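You operate a simulated robot arm through the tools that you are given. There is no shell and no other tool. Be economical: measure what you need, move in short steps, check, and stop when the job is done.

You run a simulated robot arm. Do the job below in one go: nothing can be reset, and whatever is moved stays where it is left.

Task
Finish the layer by the pattern card, labels to the aisle.
Fine: wind the guides shut on the half pallet first and open again after.

The check looks at the end state, three seconds after you hand in, the way a careful person would. Anything else that was tipped, shoved, dropped, spilled or broken makes it a failure.

Robot
A 6-joint arm with a two-finger parallel gripper on a trunk, on a base that drives. Base frame: it is fixed to the floor where the robot stands at the start and does not move with it; the origin is under the middle of the robot, x ahead of it, y to its left, z up. Lengths are in mm, angles in degrees, forces in N, time in s.
With the tool pointing down near the work surface it reaches from about 100 to 740 mm from the robot's upright axis, wherever it stands. Its first joint turns from -166.0 to 166.0 degrees. Places, roughly: guide wheel [500, 100, 600]; blue spot of the half pallet [600, 300, 800]; yellow spot of the half pallet [800, 100, 800]. Payload 3.91 kg.
The tool frame sits at the grasp point between the pads (the TCP): z along the fingers, y along the line on which they close. The tips reach 30 mm beyond it. The gripper opens to 110 mm. The fingers are 20 mm wide and 10 mm thick; the gripper's body (48 by 112 mm) begins 55 mm behind the TCP.
Orientation is told as [roll, pitch, yaw] about the base's x, y, z axes, in that order, counted from this pose: with the fingers straight down and closing along the base's y, the tool's x points along the base's -x, its y along +y and its z along -z.

Tools
- The arm moves only by the tool apply_moves. Its argument "deltas" is a list that holds one entry, the list of rows, each a list of 6 numbers: the shift along the base's x, y, z in units of 30 mm (1.0 is 30 mm), then the turn, a rotation vector about the base's x, y, z in units of 4 degrees (1.0 is 4 degrees). In form: [[[x, y, z, rx, ry, rz], ...]]. A call has 1 to 10 rows; each row shifts and turns the commanded pose from where the row before left it. "grip" is the gripper command, from -1 (shut) to 1 (fully open), values between in proportion, set as the call begins (left out, the last holds). A call with a number of a shift or a turn outside -1 to 1 is refused whole. A row lasts 0.2 s, in which the tool goes at most 50 mm and 8.6 degrees; a call with a longer step from one row to the next is refused whole, and so is a gripper value outside its range. Where a pose cannot be reached the arm comes as near as it can. A force on the tool above 50 N (or 10 N above the force at the start of the call, whichever is more), or a blocked arm, ends the call early, and 0.2 s more pass. Each finger travels about 45 mm/s and halts on what it meets, pressing with about 43 N; the grip force reading is that of the motor and also rises with nothing between the fingers. The clock runs only during rows and for 0.2 s after the last one: add rows that do not move to give the fingers time. The reply holds the time, the measured pose of the TCP, the force on the tool along the base axes, the opening and the grip force, in the units named above and with some noise.
- Cameras (640 x 400 px; columns grow to the right, rows downward): "scene" is now at [-2.6, 189.6, 1541.4]; the picture's right is [0.54, -0.84, 0.00], its down [-0.72, -0.46, -0.51] and it looks along [0.43, 0.28, -0.86] (base axes); focal length 253 px, centre (320, 200). "wrist" rides on the gripper at [71, 22, -107] in the tool frame; the picture's right is [-0.29, 0.96, 0.00], its down [-0.76, -0.23, -0.61] and it looks along [-0.58, -0.18, 0.79] (tool axes); focal length 243 px, centre (320, 200). There is no depth. A picture from a camera that has moved, and an enlarged one, comes with that camera's place and axes in the base frame and with its lens.
- camera(camera): a new picture of that camera. The clock stands still meanwhile.
- move_column(by): slides the trunk up (or, below 0, down) by that many mm; the arm and the scene camera ride with it, the base frame stays. It gives what a move gives, with no picture.
- roll_base(legs): drives the robot by 1 to 6 legs, each [ahead, left, turn to the left] in mm, mm and degrees, along the robot's own axes; the way and the turn of a leg run together, so that a leg with both is an arc; at most 1500 mm and 180 degrees a leg. The arm and the cameras ride along, it lands a little off, and it stops where it bumps. It gives what a move gives.
- aim_head(pan, tilt): turns the head with the scene camera to pan (to the left, within 86 degrees either way) and tilt (down, from -29 to 69), counted from straight ahead of the robot. It gives what a move gives.
- close_up(camera, box): a new picture of the part [left, top, right, bottom] of that camera's present view, enlarged. The clock stands still meanwhile.
- job_done(): hands the job in; it is judged then, once.

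Work in short steps. Places have to be worked out from the pictures, the camera data and where the tool is seen: move nearer, look again, correct. Check each grasp and each placing, and mend what went wrong. You have 120 turns and 82 pictures in all, those below and enlarged ones among them. Open the gripper and draw the arm clear of the work before you hand the job in, unless the task says otherwise; then end with one line.

The tools are called by a JSON object that holds its "api" and its "payload". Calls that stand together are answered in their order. apply_moves: Moves the arm, as the interface text tells. Its arguments: {"type":"object","properties":{"deltas":{"type":"array","items":{"type":"array","items":{"type":"array","items":{"type":"number"}}}},"grip":{"type":"number"}},"required":["deltas"]} The other tools are called the same way: move_column (by) slides the trunk up or down; roll_base (legs) drives the base; aim_head (pan, tilt) turns the head that bears the scene camera; camera (camera) takes a picture; close_up (camera, box) takes an enlarged picture of a part of a camera's view; job_done () hands the job in.

At the start:

```text
time: 0.0
ee_pos: [423.2, 203.6, 1130.0]
tcp_rot: [-0.1, 0.0, 0.0]
ft_force: [-0.1, 0.6, 0.0]
gripper_width: 109.9
grip_force: 0.0
trunk travel left (down, up): [-525.0, 65.0]
robot x, y, heading: [2.0, 0.5, 0.2]
head pan, tilt: [32.5, 59.0]
```

scene: 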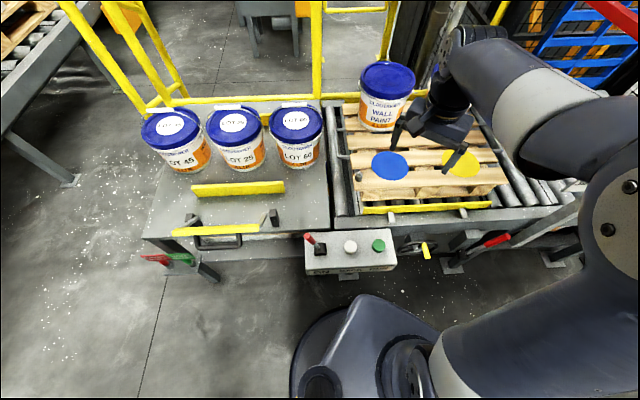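
wrist: 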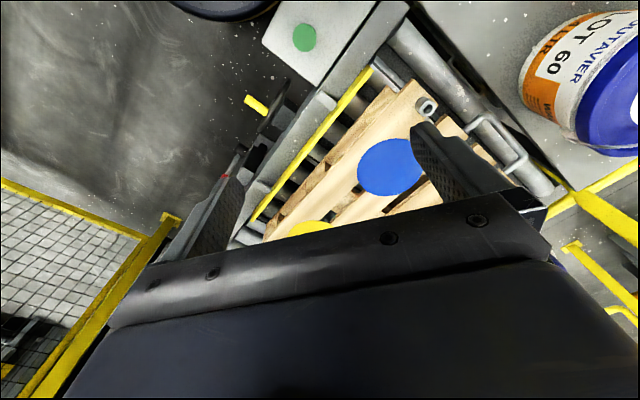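

The scene shows three tins (LOT 45?, LOT 25?, LOT 60) on a table, one tin on the half pallet, and blue and yellow spots. I need to find the pattern card, so I look closer.

{"api": "close_up", "payload": {"camera": "scene", "box": [130, 60, 340, 270]}}

{"api": "close_up", "payload": {"camera": "scene", "box": [290, 50, 530, 290]}}

{"api": "aim_head", "payload": {"pan": 32.5, "tilt": 20}}

{"api": "camera", "payload": {"camera": "scene"}}

```text
1.90 times, centred on (235, 165) of scene
camera zoom: at [-2.6, 189.6, 1541.4], right [0.54, -0.84, 0.0], down [-0.72, -0.46, -0.51], along [0.43, 0.28, -0.86], focal length 482 px, centre (482, 267)
```

zoom: 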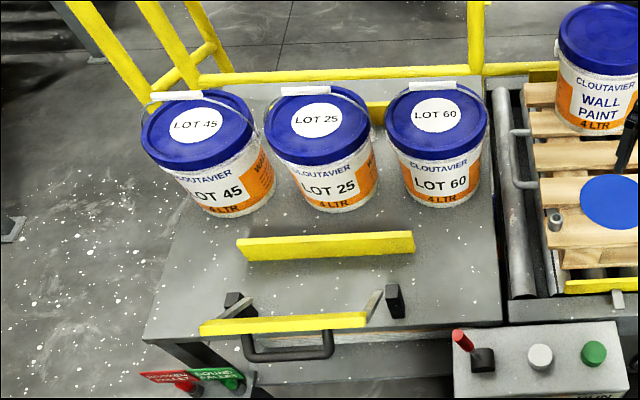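

```text
1.67 times, centred on (410, 170) of scene
camera zoom: at [-2.6, 189.6, 1541.4], right [0.54, -0.84, 0.0], down [-0.72, -0.46, -0.51], along [0.43, 0.28, -0.86], focal length 422 px, centre (170, 250)
```

zoom: 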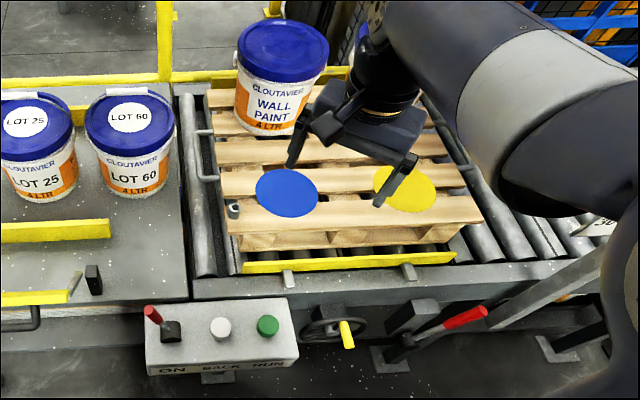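

```text
time: 1.1
ee_pos: [423.1, 205.3, 1129.8]
tcp_rot: [0.0, 0.0, 0.0]
ft_force: [-0.5, -0.3, 0.9]
gripper_width: 110.3
grip_force: 0.0
trunk travel left (down, up): [-525.0, 65.0]
robot x, y, heading: [7.1, 0.3, 0.0]
head pan, tilt: [32.5, 20.0]
```

```text
77 pictures are left
camera scene: at [18.8, 203.1, 1598.3], right [0.54, -0.84, 0.0], down [-0.29, -0.18, -0.94], along [0.79, 0.5, -0.34], focal length 253 px, centre (320, 200)
```

scene: 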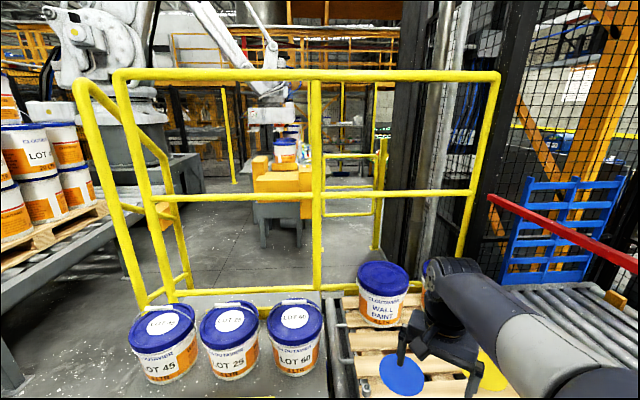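

No card here yet. I pan right and left to find it.

{"api": "aim_head", "payload": {"pan": -30, "tilt": 30}}

{"api": "camera", "payload": {"camera": "scene"}}

{"api": "aim_head", "payload": {"pan": 80, "tilt": 30}}

{"api": "camera", "payload": {"camera": "scene"}}

```text
time: 2.4
ee_pos: [423.2, 203.7, 1129.6]
tcp_rot: [0.0, 0.0, 0.0]
ft_force: [-0.1, -1.1, -0.4]
gripper_width: 110.1
grip_force: 0.1
trunk travel left (down, up): [-525.0, 65.0]
robot x, y, heading: [4.1, -1.1, 0.5]
head pan, tilt: [-30.0, 30.0]
```

```text
76 pictures are left
camera scene: at [18.6, 107.9, 1582.4], right [-0.5, -0.87, 0.0], down [-0.43, 0.25, -0.87], along [0.75, -0.43, -0.5], focal length 253 px, centre (320, 200)
```

scene: 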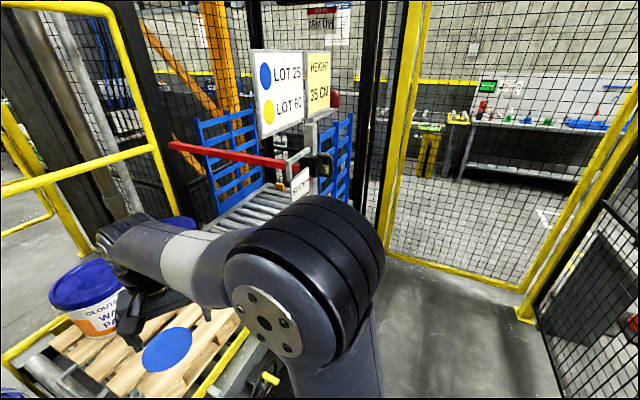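

```text
time: 4.3
ee_pos: [422.9, 203.7, 1131.3]
tcp_rot: [0.2, 0.0, 0.0]
ft_force: [0.7, 0.7, 0.2]
gripper_width: 110.0
grip_force: 0.1
trunk travel left (down, up): [-525.0, 65.0]
robot x, y, heading: [1.8, -0.4, 0.0]
head pan, tilt: [80.0, 30.0]
```

```text
75 pictures are left
camera scene: at [-44.0, 242.2, 1582.4], right [0.98, -0.17, 0.0], down [-0.09, -0.49, -0.87], along [0.15, 0.85, -0.5], focal length 253 px, centre (320, 200)
```

scene: 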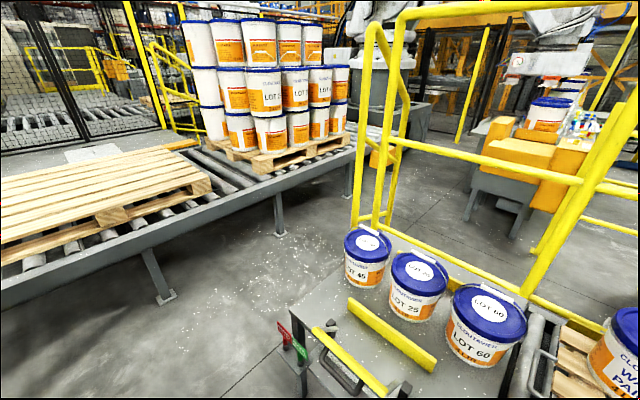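

The card seems to read blue = LOT 25, yellow = LOT 60. I zoom in to confirm it, and look for which side is the aisle.

{"api": "aim_head", "payload": {"pan": -30, "tilt": 20}}

{"api": "close_up", "payload": {"camera": "scene", "box": [220, 50, 420, 250]}}

{"api": "aim_head", "payload": {"pan": -80, "tilt": 20}}

{"api": "camera", "payload": {"camera": "scene"}}

```text
time: 6.1
ee_pos: [423.1, 203.6, 1129.6]
tcp_rot: [0.0, 0.0, 0.0]
ft_force: [-0.6, -0.3, 0.1]
gripper_width: 110.0
grip_force: 0.0
trunk travel left (down, up): [-525.0, 65.0]
robot x, y, heading: [-3.5, 1.4, -0.2]
head pan, tilt: [-30.0, 20.0]
```

```text
2.00 times, centred on (320, 150) of scene
camera zoom: at [20.9, 106.6, 1598.4], right [-0.5, -0.87, 0.0], down [-0.3, 0.17, -0.94], along [0.81, -0.47, -0.34], focal length 506 px, centre (320, 300)
```

zoom: 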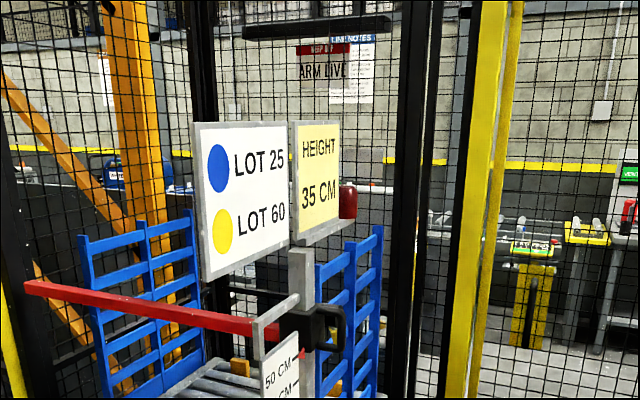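

```text
time: 7.3
ee_pos: [422.0, 203.5, 1130.4]
tcp_rot: [-0.1, 0.0, 0.0]
ft_force: [-0.8, 0.3, -0.8]
gripper_width: 109.9
grip_force: 0.1
trunk travel left (down, up): [-525.0, 65.0]
robot x, y, heading: [-3.0, 0.2, -0.2]
head pan, tilt: [-80.0, 20.0]
```

```text
73 pictures are left
camera scene: at [-43.5, 61.4, 1598.4], right [-0.98, -0.17, 0.0], down [-0.06, 0.34, -0.94], along [0.16, -0.93, -0.34], focal length 253 px, centre (320, 200)
```

scene: 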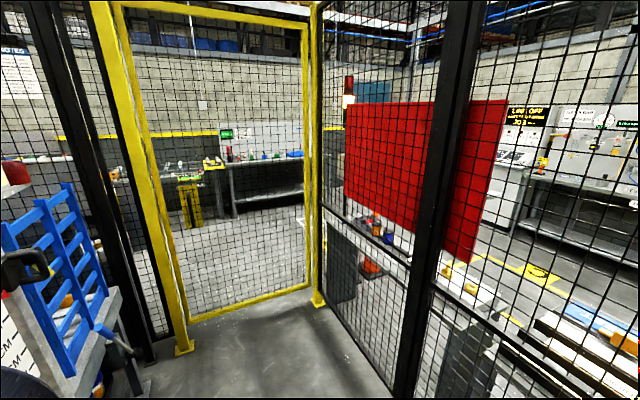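

Card confirmed. There's a "LINE NOTES" sheet on the back wall; I read it since it may define the aisle and the guides.

{"api": "aim_head", "payload": {"pan": -30, "tilt": 5}}

{"api": "close_up", "payload": {"camera": "scene", "box": [290, 115, 370, 195]}}

{"api": "aim_head", "payload": {"pan": -86, "tilt": 10}}

{"api": "camera", "payload": {"camera": "scene"}}

```text
time: 8.5
ee_pos: [422.5, 205.0, 1130.1]
tcp_rot: [0.0, -0.1, 0.0]
ft_force: [-1.0, 0.6, -0.5]
gripper_width: 110.1
grip_force: 0.1
trunk travel left (down, up): [-525.0, 65.0]
robot x, y, heading: [2.7, 0.2, -0.0]
head pan, tilt: [-30.0, 5.0]
```

```text
5.00 times, centred on (330, 155) of scene
camera zoom: at [19.7, 107.1, 1622.7], right [-0.5, -0.87, 0.0], down [-0.08, 0.04, -1.0], along [0.86, -0.5, -0.09], focal length 1266 px, centre (270, 425)
```

zoom: 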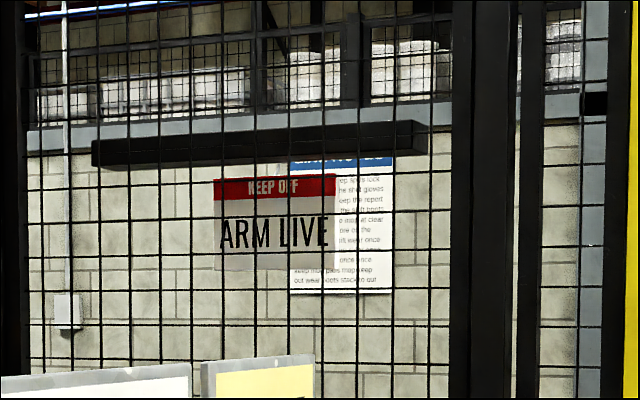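

```text
time: 9.8
ee_pos: [424.0, 203.4, 1129.5]
tcp_rot: [0.0, 0.0, 0.0]
ft_force: [0.3, 0.4, -0.3]
gripper_width: 109.9
grip_force: 0.1
trunk travel left (down, up): [-525.0, 65.0]
robot x, y, heading: [-1.4, 0.1, 0.1]
head pan, tilt: [-85.9, 10.0]
```

```text
71 pictures are left
camera scene: at [-53.1, 60.4, 1614.7], right [-1.0, -0.07, 0.0], down [-0.01, 0.17, -0.98], along [0.07, -0.98, -0.17], focal length 253 px, centre (320, 200)
```

scene: 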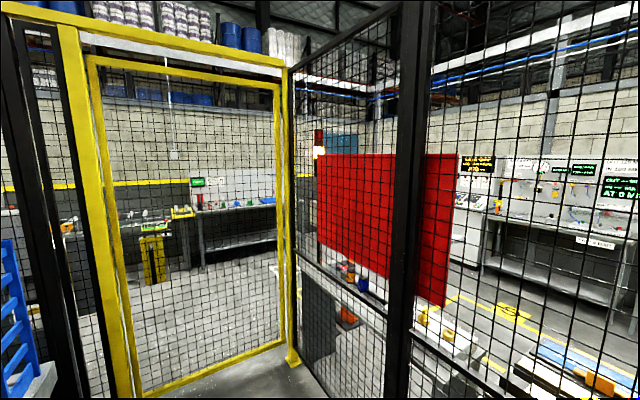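

The notes are filler. Next I study the guide wheel and pallet area.

{"api": "aim_head", "payload": {"pan": 20, "tilt": 66}}

{"api": "camera", "payload": {"camera": "scene"}}

```text
time: 11.6
ee_pos: [422.8, 203.5, 1130.0]
tcp_rot: [0.0, 0.1, -0.1]
ft_force: [0.0, 0.2, -0.4]
gripper_width: 110.0
grip_force: 0.1
trunk travel left (down, up): [-525.0, 65.0]
robot x, y, heading: [1.3, -0.0, 0.3]
head pan, tilt: [20.0, 66.0]
```

```text
70 pictures are left
camera scene: at [-3.9, 173.4, 1533.7], right [0.34, -0.94, 0.0], down [-0.86, -0.31, -0.41], along [0.38, 0.14, -0.91], focal length 253 px, centre (320, 200)
```

scene: 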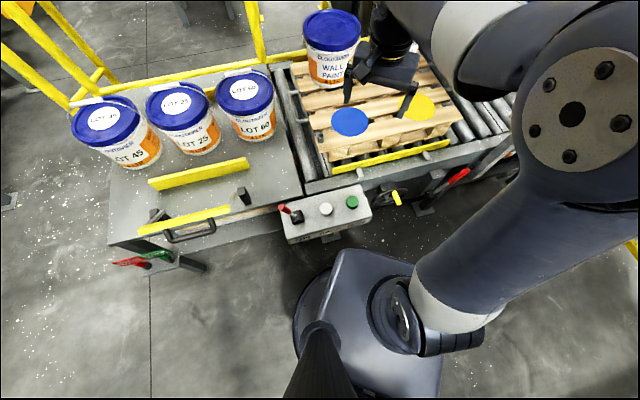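

The table is rotated about 55° relative to my frame (front faces roughly (-0.82,-0.57)). I zoom in on the guide wheel and guide bars, and the pallet.

{"api": "close_up", "payload": {"camera": "scene", "box": [300, 130, 480, 240]}}

{"api": "close_up", "payload": {"camera": "scene", "box": [270, 0, 480, 180]}}

{"api": "close_up", "payload": {"camera": "wrist", "box": [220, 0, 580, 240]}}

```text
3.56 times, centred on (390, 185) of scene
camera zoom: at [-3.9, 173.4, 1533.7], right [0.34, -0.94, 0.0], down [-0.86, -0.31, -0.41], along [0.38, 0.14, -0.91], focal length 900 px, centre (71, 253)
```

zoom: 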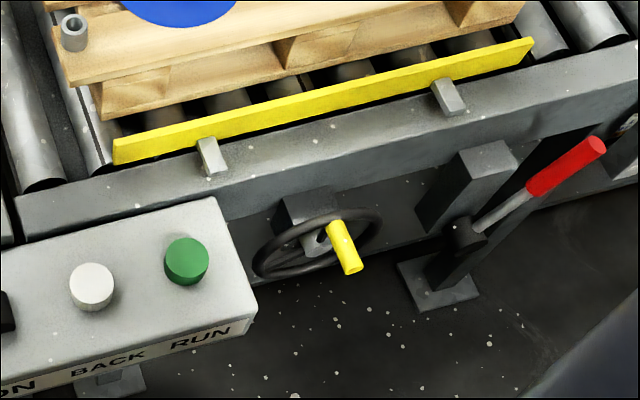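

```text
2.22 times, centred on (375, 90) of scene
camera zoom: at [-3.9, 173.4, 1533.7], right [0.34, -0.94, 0.0], down [-0.86, -0.31, -0.41], along [0.38, 0.14, -0.91], focal length 562 px, centre (198, 444)
```

zoom: 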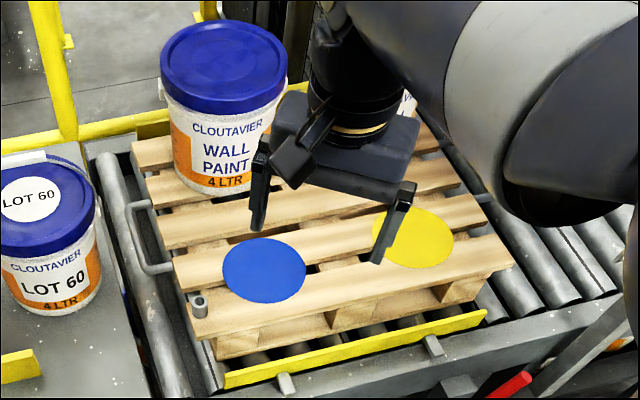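

```text
1.67 times, centred on (400, 120) of wrist
camera zoom: at [352.4, 224.8, 1236.8], right [0.29, 0.96, 0.0], down [0.76, -0.23, 0.61], along [0.58, -0.18, -0.79], focal length 404 px, centre (187, 333)
```

zoom: 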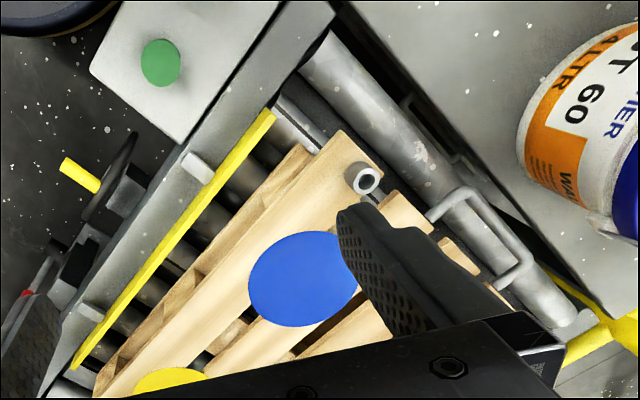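

Triangulating, the wheel hub is near (495,53,600), and its yellow crank handle is at the top, running from about (489,51,665) out to (452,16,645). I bring the arm to the front of it, yawing to the table's direction first.

{"api": "apply_moves", "payload": {"deltas": [[[-0.1, -0.83, -0.3, 0, 0, 1], [-0.1, -0.83, -0.3, 0, 0, 1], [-0.1, -0.83, -0.3, 0, 0, 1], [-0.1, -0.83, -0.3, 0, 0, 1], [-0.1, -0.83, -0.3, 0, 0, 1], [-0.1, -0.83, -0.3, 0, 0, 1], [-0.1, -0.83, -0.3, 0, 0, 1], [-0.1, -0.83, -0.3, 0, 0, 1], [-0.1, -0.83, -0.3, 0, 0, 1]]]}}

{"api": "apply_moves", "payload": {"deltas": [[[0, 0, -0.8, 0.592, -0.806, 0], [0, 0, -0.8, 0.592, -0.806, 0], [0, 0, -0.8, 0.592, -0.806, 0], [0, 0, -0.8, 0.592, -0.806, 0], [0, 0, -0.8, 0.592, -0.806, 0], [0, 0, -0.8, 0.592, -0.806, 0], [0, 0, -0.8, 0.592, -0.806, 0], [0, 0, -0.8, 0.592, -0.806, 0], [0, 0, -0.8, 0.592, -0.806, 0], [0, 0, -0.8, 0.592, -0.806, 0]]]}}

{"api": "camera", "payload": {"camera": "wrist"}}

{"api": "camera", "payload": {"camera": "scene"}}

```text
time: 13.6
ee_pos: [396.5, -20.8, 1050.1]
tcp_rot: [0.0, 0.0, 36.1]
ft_force: [0.9, -0.2, 0.2]
gripper_width: 110.0
grip_force: 0.0
trunk travel left (down, up): [-525.0, 65.0]
robot x, y, heading: [-1.4, -0.8, 0.1]
head pan, tilt: [20.0, 66.0]
```

```text
time: 15.8
ee_pos: [416.9, -30.2, 826.1]
tcp_rot: [1.1, -39.8, 35.6]
ft_force: [-0.6, 0.7, -0.2]
gripper_width: 110.1
grip_force: 0.0
out of reach, approached as far as the arm can: row 10
trunk travel left (down, up): [-525.0, 65.0]
robot x, y, heading: [0.7, -1.5, -0.1]
head pan, tilt: [20.0, 66.0]
```

```text
66 pictures are left
camera wrist: at [304.9, -86.3, 862.9], right [-0.38, 0.9, 0.2], down [0.3, -0.08, 0.95], along [0.87, 0.42, -0.24], focal length 243 px, centre (320, 200)
```

wrist: 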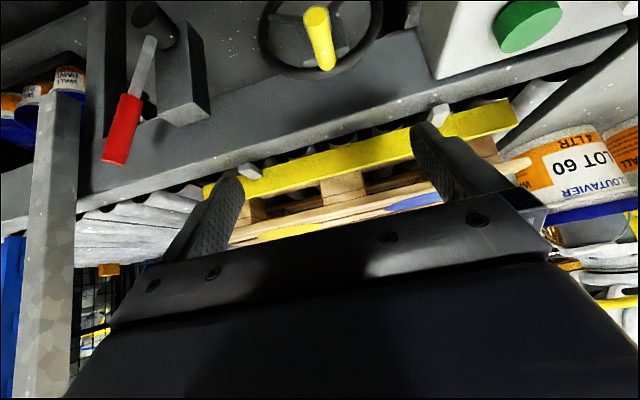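

```text
65 pictures are left
camera scene: at [-3.7, 173.3, 1533.7], right [0.34, -0.94, 0.0], down [-0.86, -0.31, -0.41], along [0.38, 0.14, -0.91], focal length 253 px, centre (320, 200)
```

scene: 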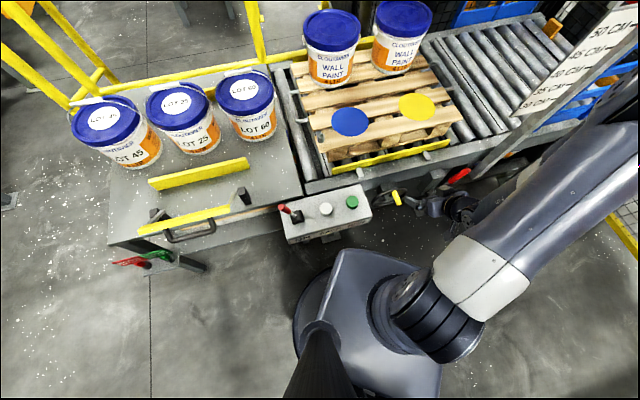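

The arm folds too much here; I back the robot away from the table ~150 mm and lower the trunk, then re-approach.

{"api": "roll_base", "payload": {"legs": [[-120, -90, 0]]}}

{"api": "move_column", "payload": {"by": -180}}

```text
time: 17.1
ee_pos: [296.5, -119.6, 826.5]
tcp_rot: [1.0, -39.6, 35.7]
ft_force: [0.3, -0.5, 0.2]
gripper_width: 110.0
grip_force: 0.2
trunk travel left (down, up): [-525.0, 65.0]
robot x, y, heading: [-119.7, -89.7, -0.1]
head pan, tilt: [20.0, 66.0]
```

```text
time: 19.1
ee_pos: [296.5, -119.6, 645.9]
tcp_rot: [1.1, -39.7, 35.6]
ft_force: [-0.1, -0.5, 0.6]
gripper_width: 110.2
grip_force: 0.0
trunk travel left (down, up): [-345.0, 245.0]
robot x, y, heading: [-118.5, -93.1, 0.2]
head pan, tilt: [20.0, 66.0]
```

Now I move to about 100 mm in front of the handle, and look.

{"api": "apply_moves", "payload": {"deltas": [[[0.62, 0.63, 0.1, 0, 0, 0], [0.62, 0.63, 0.1, 0, 0, 0], [0.62, 0.63, 0.1, 0, 0, 0], [0.62, 0.63, 0.1, 0, 0, 0], [0.62, 0.63, 0, 0, 0, 0]]]}}

{"api": "camera", "payload": {"camera": "wrist"}}

{"api": "camera", "payload": {"camera": "scene"}}

```text
time: 20.4
ee_pos: [388.8, -24.3, 658.7]
tcp_rot: [1.0, -39.7, 35.6]
ft_force: [-0.7, -0.4, 0.2]
gripper_width: 109.9
grip_force: 0.0
trunk travel left (down, up): [-345.0, 245.0]
robot x, y, heading: [-117.9, -90.7, -0.1]
head pan, tilt: [20.0, 66.0]
```

```text
64 pictures are left
camera wrist: at [276.7, -80.7, 695.4], right [-0.39, 0.9, 0.2], down [0.3, -0.08, 0.95], along [0.87, 0.43, -0.24], focal length 243 px, centre (320, 200)
```

wrist: 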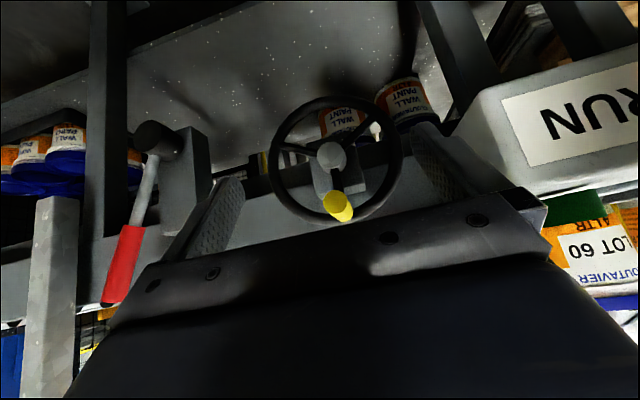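

```text
63 pictures are left
camera scene: at [-124.7, 83.0, 1353.7], right [0.34, -0.94, 0.0], down [-0.86, -0.31, -0.41], along [0.38, 0.14, -0.91], focal length 253 px, centre (320, 200)
```

scene: 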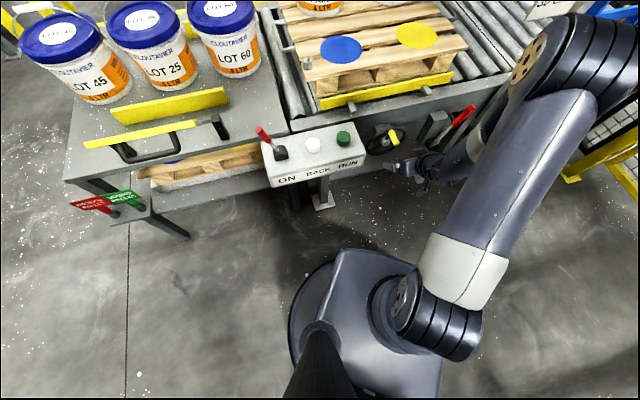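

Handle tip is at about (453,25,655), hub at (495,54,587), crank radius ≈ 68. I slide 89 mm forward to straddle the handle, then close.

{"api": "apply_moves", "payload": {"deltas": [[[0.8, 0.59, -0.05, 0, 0, 0], [0.8, 0.59, -0.05, 0, 0, 0], [0.8, 0.59, -0.05, 0, 0, 0]]]}}

{"api": "camera", "payload": {"camera": "wrist"}}

{"api": "apply_moves", "payload": {"deltas": [[[0, 0, 0, 0, 0, 0], [0, 0, 0, 0, 0, 0], [0, 0, 0, 0, 0, 0], [0, 0, 0, 0, 0, 0], [0, 0, 0, 0, 0, 0], [0, 0, 0, 0, 0, 0]]], "grip": -1}}

{"api": "camera", "payload": {"camera": "wrist"}}

```text
time: 21.1
ee_pos: [461.6, 27.8, 654.0]
tcp_rot: [1.0, -39.8, 35.7]
ft_force: [0.0, -0.5, 0.6]
gripper_width: 110.0
grip_force: 0.1
trunk travel left (down, up): [-345.0, 245.0]
robot x, y, heading: [-116.6, -91.5, 0.2]
head pan, tilt: [20.0, 66.0]
```

```text
62 pictures are left
camera wrist: at [349.9, -27.7, 690.7], right [-0.38, 0.9, 0.2], down [0.3, -0.08, 0.95], along [0.87, 0.43, -0.24], focal length 243 px, centre (320, 200)
```

wrist: 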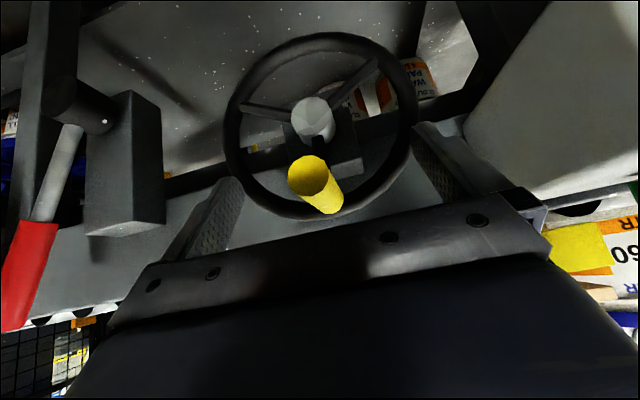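

```text
time: 22.6
ee_pos: [462.7, 28.1, 653.7]
tcp_rot: [0.9, -39.8, 35.5]
ft_force: [6.9, -8.4, -1.8]
gripper_width: 20.8
grip_force: 36.8
trunk travel left (down, up): [-345.0, 245.0]
robot x, y, heading: [-119.7, -87.6, 0.5]
head pan, tilt: [20.0, 66.0]
```

```text
61 pictures are left
camera wrist: at [350.8, -28.9, 690.7], right [-0.38, 0.9, 0.2], down [0.3, -0.08, 0.95], along [0.87, 0.42, -0.24], focal length 243 px, centre (320, 200)
```

wrist: 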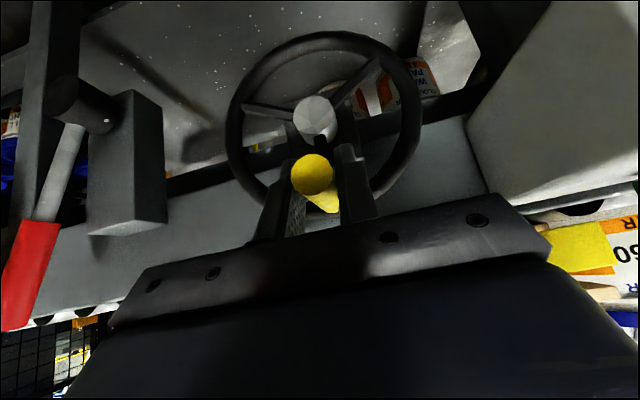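

The handle is gripped (21 mm) at the top of its circle. I crank clockwise by 45° as a test and watch the force and the guide bar.

{"api": "apply_moves", "payload": {"deltas": [[[0.203, -0.277, -0.027, 0, 0, 0], [0.199, -0.271, -0.08, 0, 0, 0], [0.189, -0.257, -0.132, 0, 0, 0], [0.174, -0.237, -0.18, 0, 0, 0], [0.155, -0.211, -0.223, 0, 0, 0]]]}}

{"api": "camera", "payload": {"camera": "wrist"}}

{"api": "close_up", "payload": {"camera": "scene", "box": [270, 0, 490, 180]}}

```text
time: 23.8
ee_pos: [488.9, -9.3, 633.6]
tcp_rot: [0.9, -39.6, 35.8]
ft_force: [-4.1, 4.4, 0.8]
gripper_width: 20.7
grip_force: 45.1
trunk travel left (down, up): [-345.0, 245.0]
robot x, y, heading: [-122.4, -88.8, -0.2]
head pan, tilt: [20.0, 66.0]
```

```text
60 pictures are left
camera wrist: at [377.6, -65.5, 671.4], right [-0.39, 0.9, 0.2], down [0.3, -0.08, 0.95], along [0.87, 0.43, -0.24], focal length 243 px, centre (320, 200)
```

wrist: 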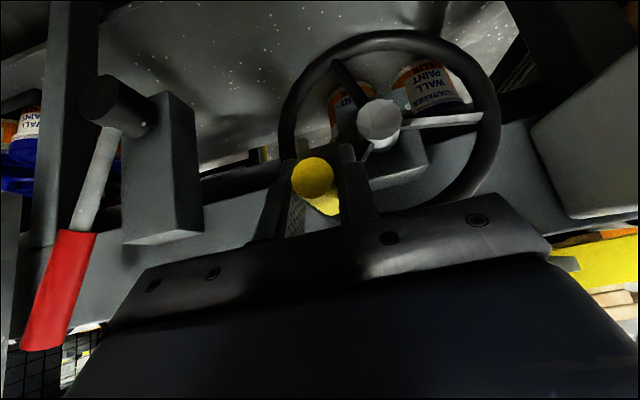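

```text
2.22 times, centred on (380, 90) of scene
camera zoom: at [-124.8, 83.5, 1353.6], right [0.34, -0.94, 0.0], down [-0.86, -0.31, -0.41], along [0.38, 0.14, -0.91], focal length 562 px, centre (187, 444)
```

zoom: 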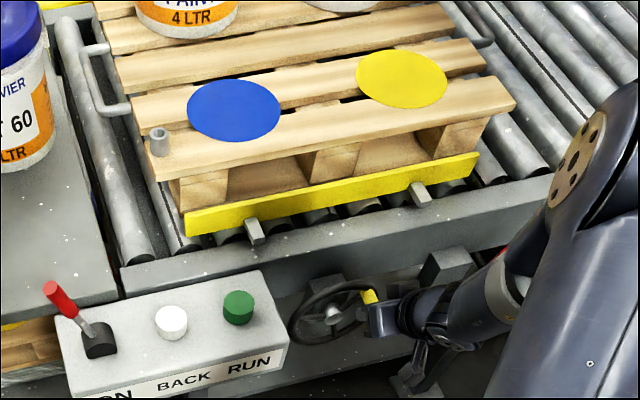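

The wheel turns freely clockwise and the front guide seems to close in. I continue another 90°.

{"api": "apply_moves", "payload": {"deltas": [[[0.207, -0.282, -0.457, 0, 0, 0], [0.13, -0.177, -0.53, 0, 0, 0], [0.044, -0.06, -0.57, 0, 0, 0], [-0.044, 0.06, -0.57, 0, 0, 0], [-0.13, 0.177, -0.53, 0, 0, 0], [-0.207, 0.282, -0.457, 0, 0, 0]]]}}

{"api": "close_up", "payload": {"camera": "scene", "box": [270, 0, 490, 180]}}

```text
time: 25.1
ee_pos: [497.3, -20.8, 548.1]
tcp_rot: [0.3, -39.9, 35.5]
ft_force: [11.1, -3.0, -8.9]
gripper_width: 20.6
grip_force: 45.3
trunk travel left (down, up): [-345.0, 245.0]
robot x, y, heading: [-116.7, -90.0, -0.2]
head pan, tilt: [20.0, 66.0]
stopped in row 6: the force on the tool passed its limit (the readings are from after the stop); the commanded pose is now the measured one
```

```text
2.22 times, centred on (380, 90) of scene
camera zoom: at [-121.6, 82.3, 1353.5], right [0.34, -0.94, 0.0], down [-0.86, -0.31, -0.41], along [0.38, 0.14, -0.91], focal length 562 px, centre (187, 444)
```

zoom: 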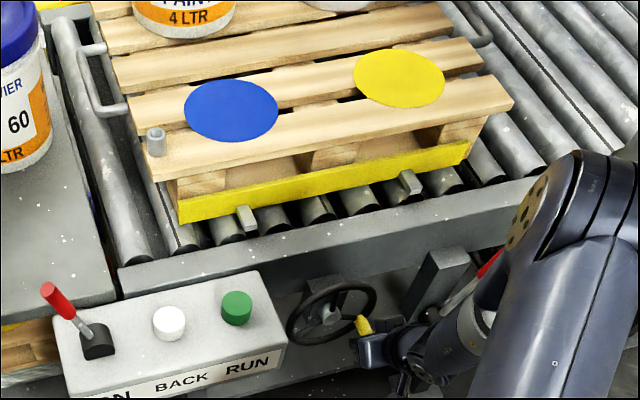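

Clockwise is shut. Refitting the circle gives center (e1 247, z 581), r ≈ 72.5; the stop likely came from radius mismatch. I continue along the corrected arc.

{"api": "apply_moves", "payload": {"deltas": [[[-0.18, 0.245, -0.457, 0, 0, 0], [-0.235, 0.32, -0.377, 0, 0, 0], [-0.278, 0.379, -0.277, 0, 0, 0], [-0.31, 0.422, -0.167, 0, 0, 0], [-0.272, 0.371, -0.043, 0, 0, 0]]]}}

{"api": "close_up", "payload": {"camera": "scene", "box": [270, 0, 490, 180]}}

{"api": "camera", "payload": {"camera": "wrist"}}

```text
time: 26.3
ee_pos: [457.7, 33.2, 508.7]
tcp_rot: [0.4, -39.9, 35.5]
ft_force: [7.7, -12.2, -0.5]
gripper_width: 20.9
grip_force: 45.0
trunk travel left (down, up): [-345.0, 245.0]
robot x, y, heading: [-119.8, -84.8, -0.1]
head pan, tilt: [20.0, 66.0]
```

```text
2.22 times, centred on (380, 90) of scene
camera zoom: at [-123.1, 82.1, 1353.9], right [0.34, -0.94, 0.0], down [-0.86, -0.31, -0.41], along [0.38, 0.14, -0.91], focal length 562 px, centre (187, 444)
```

zoom: 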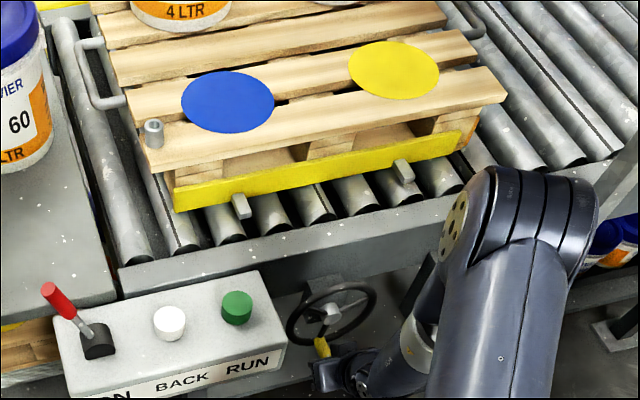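

```text
56 pictures are left
camera wrist: at [345.5, -22.5, 545.3], right [-0.38, 0.91, 0.19], down [0.3, -0.08, 0.95], along [0.88, 0.42, -0.24], focal length 243 px, centre (320, 200)
```

wrist: 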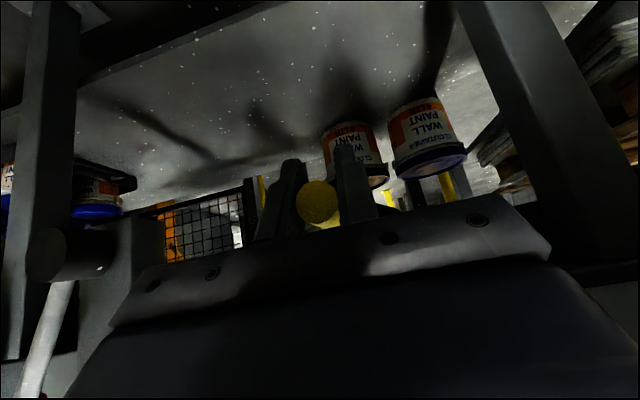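

The guide has met the pallet front and is squaring it. The control box is close on the left of the wheel, so I check the back guide before continuing.

{"api": "aim_head", "payload": {"pan": 20, "tilt": 45}}

{"api": "close_up", "payload": {"camera": "scene", "box": [240, 40, 500, 240]}}

```text
time: 27.1
ee_pos: [458.1, 32.6, 509.4]
tcp_rot: [0.6, -40.0, 35.5]
ft_force: [3.0, -6.5, 1.4]
gripper_width: 20.6
grip_force: 45.2
trunk travel left (down, up): [-345.0, 245.0]
robot x, y, heading: [-120.9, -89.7, 0.2]
head pan, tilt: [20.0, 45.0]
```

```text
2.00 times, centred on (370, 140) of scene
camera zoom: at [-103.0, 89.8, 1379.8], right [0.34, -0.94, 0.0], down [-0.67, -0.24, -0.71], along [0.66, 0.24, -0.71], focal length 506 px, centre (220, 320)
```

zoom: 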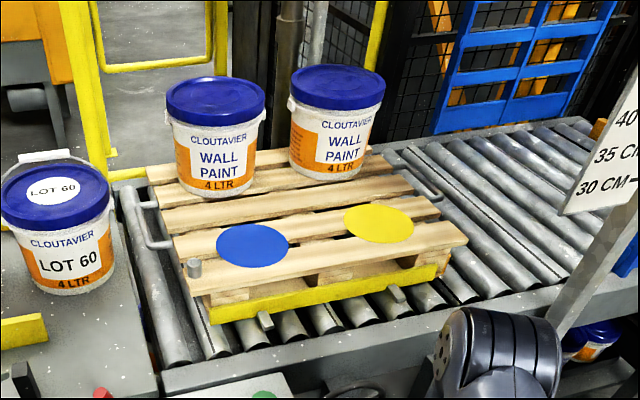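

I continue up the left side while leaning the gripper away from the control box (+e1), in two parts.

{"api": "apply_moves", "payload": {"deltas": [[[-0.298, 0.406, 0.053, 0.806, 0.592, 0], [-0.284, 0.387, 0.157, 0.806, 0.592, 0], [-0.258, 0.352, 0.25, 0.806, 0.592, 0], [-0.223, 0.304, 0.34, 0.806, 0.592, 0], [-0.176, 0.239, 0.407, 0.806, 0.592, 0]]]}}

{"api": "close_up", "payload": {"camera": "scene", "box": [240, 120, 500, 320]}}

```text
time: 27.7
ee_pos: [448.3, 46.9, 511.1]
tcp_rot: [9.1, -39.3, 29.1]
ft_force: [10.8, -1.1, -16.8]
gripper_width: 21.1
grip_force: 45.5
trunk travel left (down, up): [-345.0, 245.0]
robot x, y, heading: [-118.3, -92.7, -0.4]
head pan, tilt: [20.0, 45.0]
stopped in row 2: the force on the tool passed its limit (the readings are from after the stop); the commanded pose is now the measured one
```

```text
2.00 times, centred on (370, 220) of scene
camera zoom: at [-100.0, 89.7, 1379.3], right [0.34, -0.94, 0.0], down [-0.67, -0.24, -0.71], along [0.66, 0.24, -0.71], focal length 506 px, centre (220, 160)
```

zoom: 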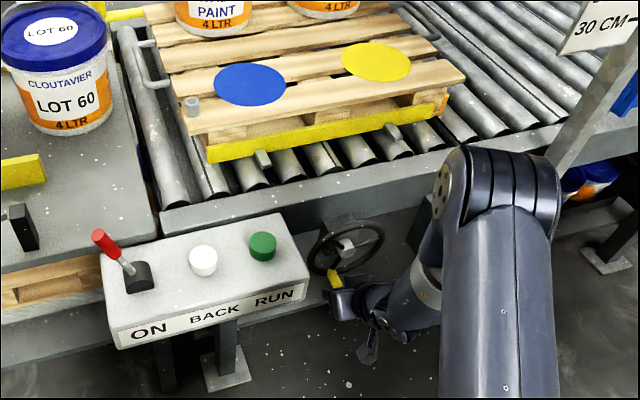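

It stopped at ~195°. I test whether it's tight or just the twist, with a small further step without lean.

{"api": "apply_moves", "payload": {"deltas": [[[-0.14, 0.19, 0.07, 0, 0, 0], [-0.14, 0.19, 0.09, 0, 0, 0]]]}}

```text
time: 28.1
ee_pos: [449.3, 46.1, 512.8]
tcp_rot: [8.9, -39.1, 28.6]
ft_force: [16.6, 2.2, -24.4]
gripper_width: 21.4
grip_force: 44.9
trunk travel left (down, up): [-345.0, 245.0]
robot x, y, heading: [-116.0, -94.4, -0.5]
head pan, tilt: [20.0, 45.0]
stopped in row 1: the force on the tool passed its limit (the readings are from after the stop); the commanded pose is now the measured one
```

{"api": "camera", "payload": {"camera": "wrist"}}

{"api": "close_up", "payload": {"camera": "scene", "box": [350, 210, 450, 310]}}

```text
53 pictures are left
camera wrist: at [336.9, -9.6, 551.7], right [-0.34, 0.89, 0.3], down [0.36, -0.17, 0.92], along [0.87, 0.42, -0.26], focal length 243 px, centre (320, 200)
```

wrist: 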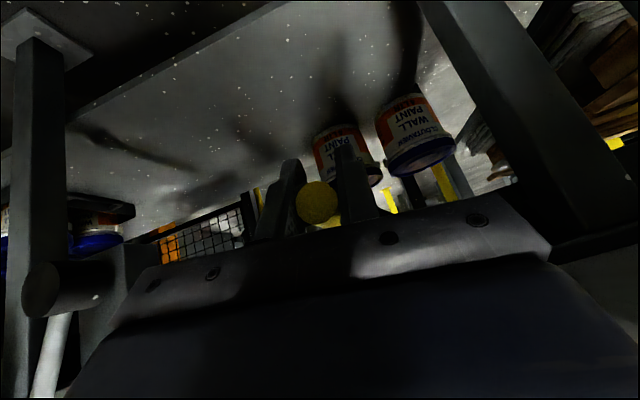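

```text
4.00 times, centred on (400, 260) of scene
camera zoom: at [-98.4, 89.8, 1379.5], right [0.34, -0.94, 0.0], down [-0.67, -0.24, -0.71], along [0.66, 0.24, -0.71], focal length 1013 px, centre (0, -40)
```

zoom: 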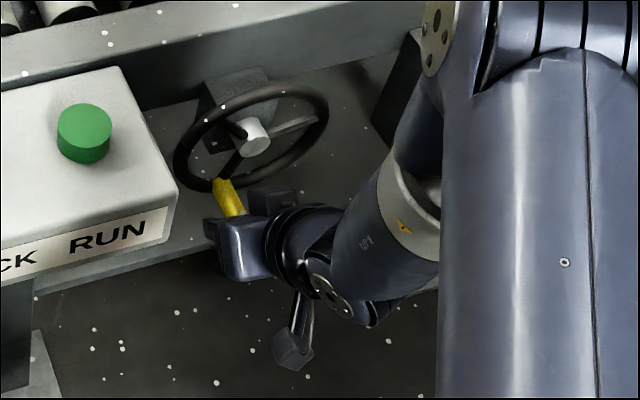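

Not obviously in contact with the box. I release to relieve stresses, re-grip, and test again to see whether the wheel is truly tight.

{"api": "apply_moves", "payload": {"deltas": [[[0, 0, 0, 0, 0, 0], [0, 0, 0, 0, 0, 0]]], "grip": -0.4}}

{"api": "camera", "payload": {"camera": "wrist"}}

```text
time: 28.7
ee_pos: [447.0, 46.5, 515.9]
tcp_rot: [9.0, -39.2, 28.7]
ft_force: [0.6, -0.1, -0.5]
gripper_width: 32.9
grip_force: 0.1
trunk travel left (down, up): [-345.0, 245.0]
robot x, y, heading: [-118.4, -90.3, -0.3]
head pan, tilt: [20.0, 45.0]
```

```text
51 pictures are left
camera wrist: at [335.3, -9.3, 553.8], right [-0.34, 0.89, 0.3], down [0.36, -0.17, 0.92], along [0.87, 0.42, -0.26], focal length 243 px, centre (320, 200)
```

wrist: 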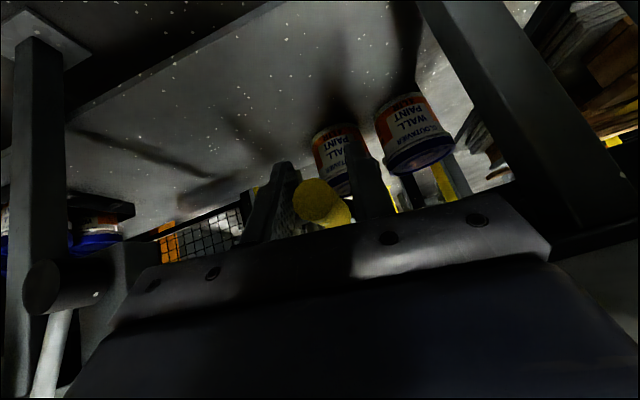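

Forces vanish on release, so the tool itself isn't touching anything else. I push the handle on tangentially with loose fingers to feel the wheel's resistance.

{"api": "apply_moves", "payload": {"deltas": [[[-0.15, 0.2, 0.05, 0, 0, 0], [-0.15, 0.2, 0.1, 0, 0, 0], [-0.15, 0.2, 0.12, 0, 0, 0], [-0.13, 0.18, 0.15, 0, 0, 0]]]}}

{"api": "close_up", "payload": {"camera": "scene", "box": [240, 120, 500, 320]}}

```text
time: 29.6
ee_pos: [438.9, 54.4, 519.9]
tcp_rot: [8.8, -39.1, 27.4]
ft_force: [18.9, -22.4, -12.1]
gripper_width: 48.4
grip_force: 15.6
trunk travel left (down, up): [-345.0, 245.0]
robot x, y, heading: [-116.2, -93.3, -0.6]
head pan, tilt: [20.0, 45.0]
stopped in row 4: the force on the tool passed its limit (the readings are from after the stop); the commanded pose is now the measured one
```

```text
2.00 times, centred on (370, 220) of scene
camera zoom: at [-97.6, 87.2, 1379.9], right [0.33, -0.94, 0.0], down [-0.67, -0.23, -0.71], along [0.67, 0.24, -0.71], focal length 506 px, centre (220, 160)
```

zoom: 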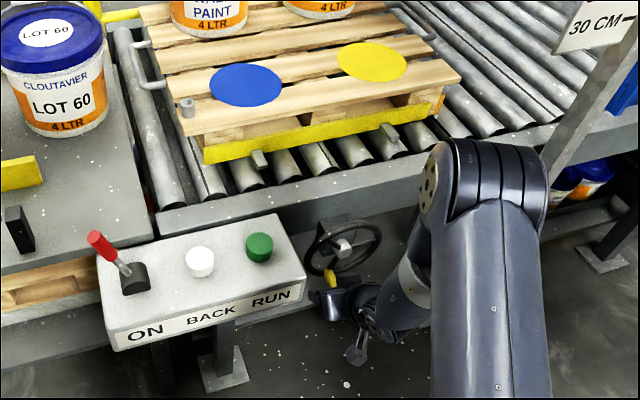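

The wheel resisted >30 N tangentially: the guides are tight on the pallet after ~195° clockwise. I open and withdraw straight back from the handle.

{"api": "apply_moves", "payload": {"deltas": [[[0.1, -0.15, 0, 0, 0, 0], [0, 0, 0, 0, 0, 0], [-0.4, -0.3, 0, 0, 0, 0], [-0.8, -0.59, 0, 0, 0, 0], [-0.8, -0.59, 0, 0, 0, 0], [-0.8, -0.59, 0, 0, 0, 0], [-0.8, -0.59, 0, 0, 0, 0], [-0.8, -0.59, 0, 0, 0, 0]]], "grip": 0.2}}

{"api": "camera", "payload": {"camera": "wrist"}}

```text
time: 31.4
ee_pos: [330.0, -43.2, 530.0]
tcp_rot: [9.6, -38.8, 27.4]
ft_force: [0.2, 0.5, -0.8]
gripper_width: 66.1
grip_force: 0.0
out of reach, approached as far as the arm can: row 7, 8
trunk travel left (down, up): [-345.0, 245.0]
robot x, y, heading: [-117.1, -90.2, -0.3]
head pan, tilt: [20.0, 45.0]
```

```text
49 pictures are left
camera wrist: at [218.6, -98.4, 570.3], right [-0.32, 0.89, 0.31], down [0.37, -0.18, 0.91], along [0.87, 0.41, -0.27], focal length 243 px, centre (320, 200)
```

wrist: 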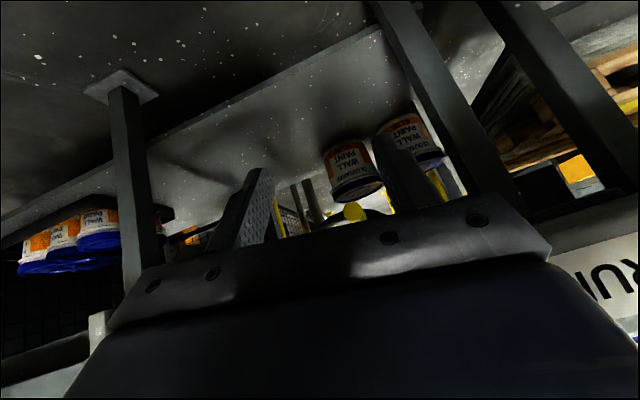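

Clear of the handle. I raise the column and bring the tool back to vertical.

{"api": "move_column", "payload": {"by": 240}}

{"api": "apply_moves", "payload": {"deltas": [[[0, 0, 0.9, -0.6, -0.44, 0], [0, 0, 0.9, -0.6, -0.44, 0], [0, 0, 0.9, -0.6, -0.44, 0], [0, 0, 0.9, -0.592, 0.806, 0], [0, 0, 0.9, -0.592, 0.806, 0], [0, 0, 0.9, -0.592, 0.806, 0], [0, 0, 0.9, -0.592, 0.806, 0], [0, 0, 0.9, -0.592, 0.806, 0], [0, 0, 0.9, -0.592, 0.806, 0], [0, 0, 0.9, -0.592, 0.806, 0]]]}}

{"api": "apply_moves", "payload": {"deltas": [[[0, 0, 0.5, -0.592, 0.806, 0], [0, 0, 0.5, -0.592, 0.806, 0], [0, 0, 0.5, -0.592, 0.806, 0]]]}}

```text
time: 33.9
ee_pos: [330.4, -42.7, 769.5]
tcp_rot: [9.6, -38.8, 27.5]
ft_force: [0.3, -0.3, 0.2]
gripper_width: 66.2
grip_force: 0.1
trunk travel left (down, up): [-585.0, 5.0]
robot x, y, heading: [-117.3, -88.9, -0.4]
head pan, tilt: [20.0, 45.0]
```

```text
time: 36.1
ee_pos: [360.7, -50.2, 1059.4]
tcp_rot: [-2.7, -11.5, 35.2]
ft_force: [0.0, 0.5, -0.1]
gripper_width: 66.1
grip_force: 0.0
out of reach, approached as far as the arm can: row 1, 2, 3
trunk travel left (down, up): [-585.0, 5.0]
robot x, y, heading: [-118.9, -89.2, -0.6]
head pan, tilt: [20.0, 45.0]
```

```text
time: 36.9
ee_pos: [359.1, -48.5, 1104.2]
tcp_rot: [-2.9, 0.4, 35.1]
ft_force: [-0.4, -0.4, 0.6]
gripper_width: 66.0
grip_force: 0.1
trunk travel left (down, up): [-585.0, 5.0]
robot x, y, heading: [-120.4, -93.8, -0.4]
head pan, tilt: [20.0, 45.0]
```

Now I drive left along the table front and then in, to reach the tins on the table.

{"api": "roll_base", "payload": {"legs": [[-185, 251, 0], [177, 130, 0]]}}

{"api": "aim_head", "payload": {"pan": 45, "tilt": 50}}

{"api": "camera", "payload": {"camera": "scene"}}

```text
time: 40.2
ee_pos: [355.6, 329.3, 1102.3]
tcp_rot: [-2.8, 0.4, 35.2]
ft_force: [-0.3, -0.7, 0.4]
gripper_width: 66.4
grip_force: 0.0
trunk travel left (down, up): [-585.0, 5.0]
robot x, y, heading: [-121.1, 288.4, -0.4]
head pan, tilt: [20.0, 45.0]
```

```text
time: 41.1
ee_pos: [355.8, 328.5, 1104.3]
tcp_rot: [-2.8, 0.4, 35.3]
ft_force: [-0.2, -0.2, -0.3]
gripper_width: 66.0
grip_force: 0.1
trunk travel left (down, up): [-585.0, 5.0]
robot x, y, heading: [-123.8, 280.4, -0.4]
head pan, tilt: [45.0, 50.0]
```

```text
48 pictures are left
camera scene: at [-127.7, 493.5, 1612.8], right [0.7, -0.71, 0.0], down [-0.55, -0.54, -0.64], along [0.46, 0.45, -0.77], focal length 253 px, centre (320, 200)
```

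scene: 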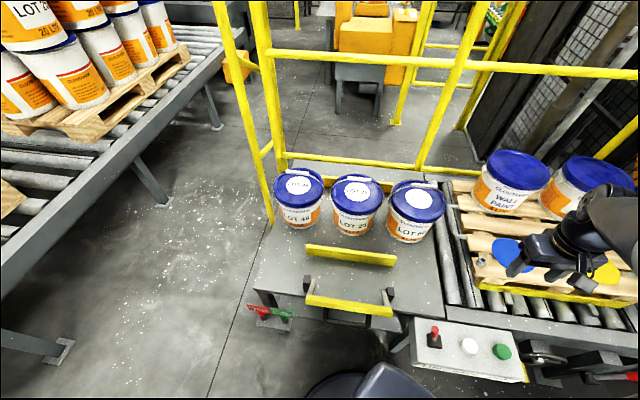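

{"api": "close_up", "payload": {"camera": "scene", "box": [260, 150, 460, 260]}}

```text
3.20 times, centred on (360, 205) of scene
camera zoom: at [-127.7, 493.5, 1612.8], right [0.7, -0.71, 0.0], down [-0.55, -0.54, -0.64], along [0.46, 0.45, -0.77], focal length 810 px, centre (192, 184)
```

zoom: 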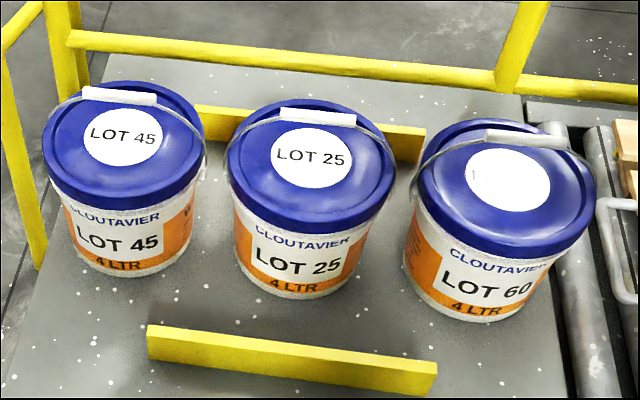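

The bails stand upright: grips hover at z≈965 directly over lid centres — LOT 25 at (424,840), LOT 60 at (560,656). I'll drive in 85 mm closer and turn the tool so it closes across the grips (yaw ≈ -54).

{"api": "roll_base", "payload": {"legs": [[69, 50, 0]]}}

{"api": "apply_moves", "payload": {"deltas": [[[0, 0, 0.2, 0.57, 0.4, 0], [0.3, 0.3, 0, 0, 0, -1], [0.3, 0.3, 0, 0, 0, -1], [0.3, 0.3, 0, 0, 0, -1], [0.3, 0.3, 0, 0, 0, -1], [0.3, 0.3, 0, 0, 0, -1], [0.3, 0.3, 0, 0, 0, -1], [0.3, 0.3, 0, 0, 0, -1], [0.3, 0.3, 0, 0, 0, -1], [0.3, 0.3, 0, 0, 0, -1]]], "grip": 0.2}}

{"api": "apply_moves", "payload": {"deltas": [[[0, 0.3, 0, 0, 0, -1], [0, 0.3, 0, 0, 0, -1], [0, 0.3, 0, 0, 0, -1], [0, 0.3, 0, 0, 0, -1], [0, 0.3, 0, 0, 0, -1], [0, 0.3, 0, 0, 0, -1], [0, 0.3, 0, 0, 0, -1], [0, 0.3, 0, 0, 0, -1], [0, 0.3, 0, 0, 0, -1], [0, 0.3, 0, 0, 0, -1]]]}}

{"api": "apply_moves", "payload": {"deltas": [[[0, 0, 0, 0, 0, -1], [0, 0, 0, 0, 0, -1], [0, 0, 0, 0, 0, -1], [0, 0, 0, 0, 0, -0.3]]]}}

```text
time: 42.2
ee_pos: [425.4, 379.3, 1103.4]
tcp_rot: [-2.8, 0.3, 35.3]
ft_force: [0.5, 0.7, -0.7]
gripper_width: 66.2
grip_force: 0.0
trunk travel left (down, up): [-585.0, 5.0]
robot x, y, heading: [-57.7, 338.4, -0.4]
head pan, tilt: [45.0, 50.0]
```

```text
time: 44.4
ee_pos: [504.5, 461.2, 1108.4]
tcp_rot: [-0.1, 0.5, -0.9]
ft_force: [0.2, 0.1, 0.8]
gripper_width: 66.0
grip_force: 0.0
trunk travel left (down, up): [-585.0, 5.0]
robot x, y, heading: [-57.5, 334.1, -0.3]
head pan, tilt: [45.0, 50.0]
```

```text
time: 46.6
ee_pos: [506.9, 549.7, 1110.3]
tcp_rot: [0.0, 0.4, -40.9]
ft_force: [-0.1, -0.2, -0.1]
gripper_width: 65.9
grip_force: 0.0
trunk travel left (down, up): [-585.0, 5.0]
robot x, y, heading: [-52.6, 336.0, -0.4]
head pan, tilt: [45.0, 50.0]
```

```text
time: 47.6
ee_pos: [506.3, 549.8, 1109.3]
tcp_rot: [0.0, 0.5, -54.1]
ft_force: [-0.3, 0.2, -0.8]
gripper_width: 65.9
grip_force: 0.2
trunk travel left (down, up): [-585.0, 5.0]
robot x, y, heading: [-53.6, 334.4, -0.4]
head pan, tilt: [45.0, 50.0]
```

Orientation reached. I move over LOT 60's grip at height and look.

{"api": "apply_moves", "payload": {"deltas": [[[0.45, 0.88, -0.2, 0, 0, 0], [0.45, 0.88, -0.2, 0, 0, 0], [0.45, 0.88, -0.2, 0, 0, 0], [0.45, 0.88, -0.2, 0, 0, 0]]]}}

{"api": "camera", "payload": {"camera": "wrist"}}

{"api": "close_up", "payload": {"camera": "scene", "box": [260, 110, 480, 260]}}

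```text
time: 48.6
ee_pos: [558.9, 655.1, 1085.6]
tcp_rot: [0.0, 0.4, -54.0]
ft_force: [1.6, 0.1, -0.4]
gripper_width: 65.9
grip_force: 0.0
trunk travel left (down, up): [-585.0, 5.0]
robot x, y, heading: [-55.9, 333.6, -0.3]
head pan, tilt: [45.0, 50.0]
```

```text
46 pictures are left
camera wrist: at [535.5, 724.7, 1192.5], right [0.94, 0.33, 0.0], down [0.26, -0.75, 0.6], along [0.2, -0.57, -0.8], focal length 243 px, centre (320, 200)
```

wrist: 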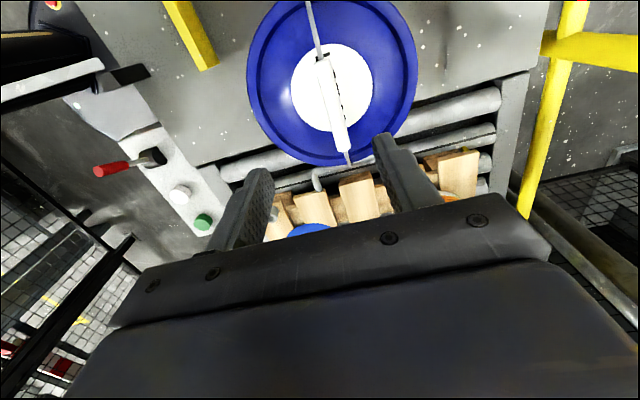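

```text
2.67 times, centred on (370, 185) of scene
camera zoom: at [-58.0, 543.4, 1612.8], right [0.7, -0.71, 0.0], down [-0.55, -0.54, -0.64], along [0.46, 0.45, -0.77], focal length 675 px, centre (187, 240)
```

zoom: 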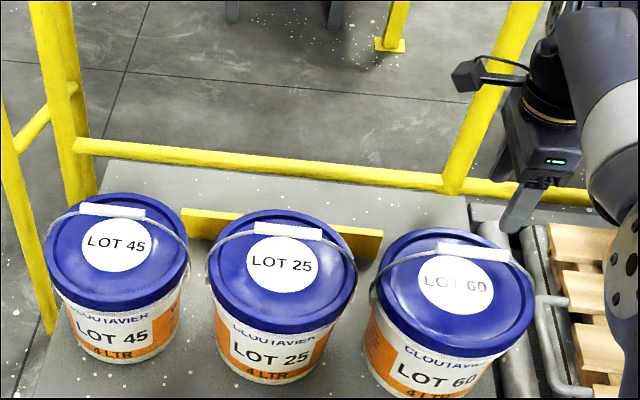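

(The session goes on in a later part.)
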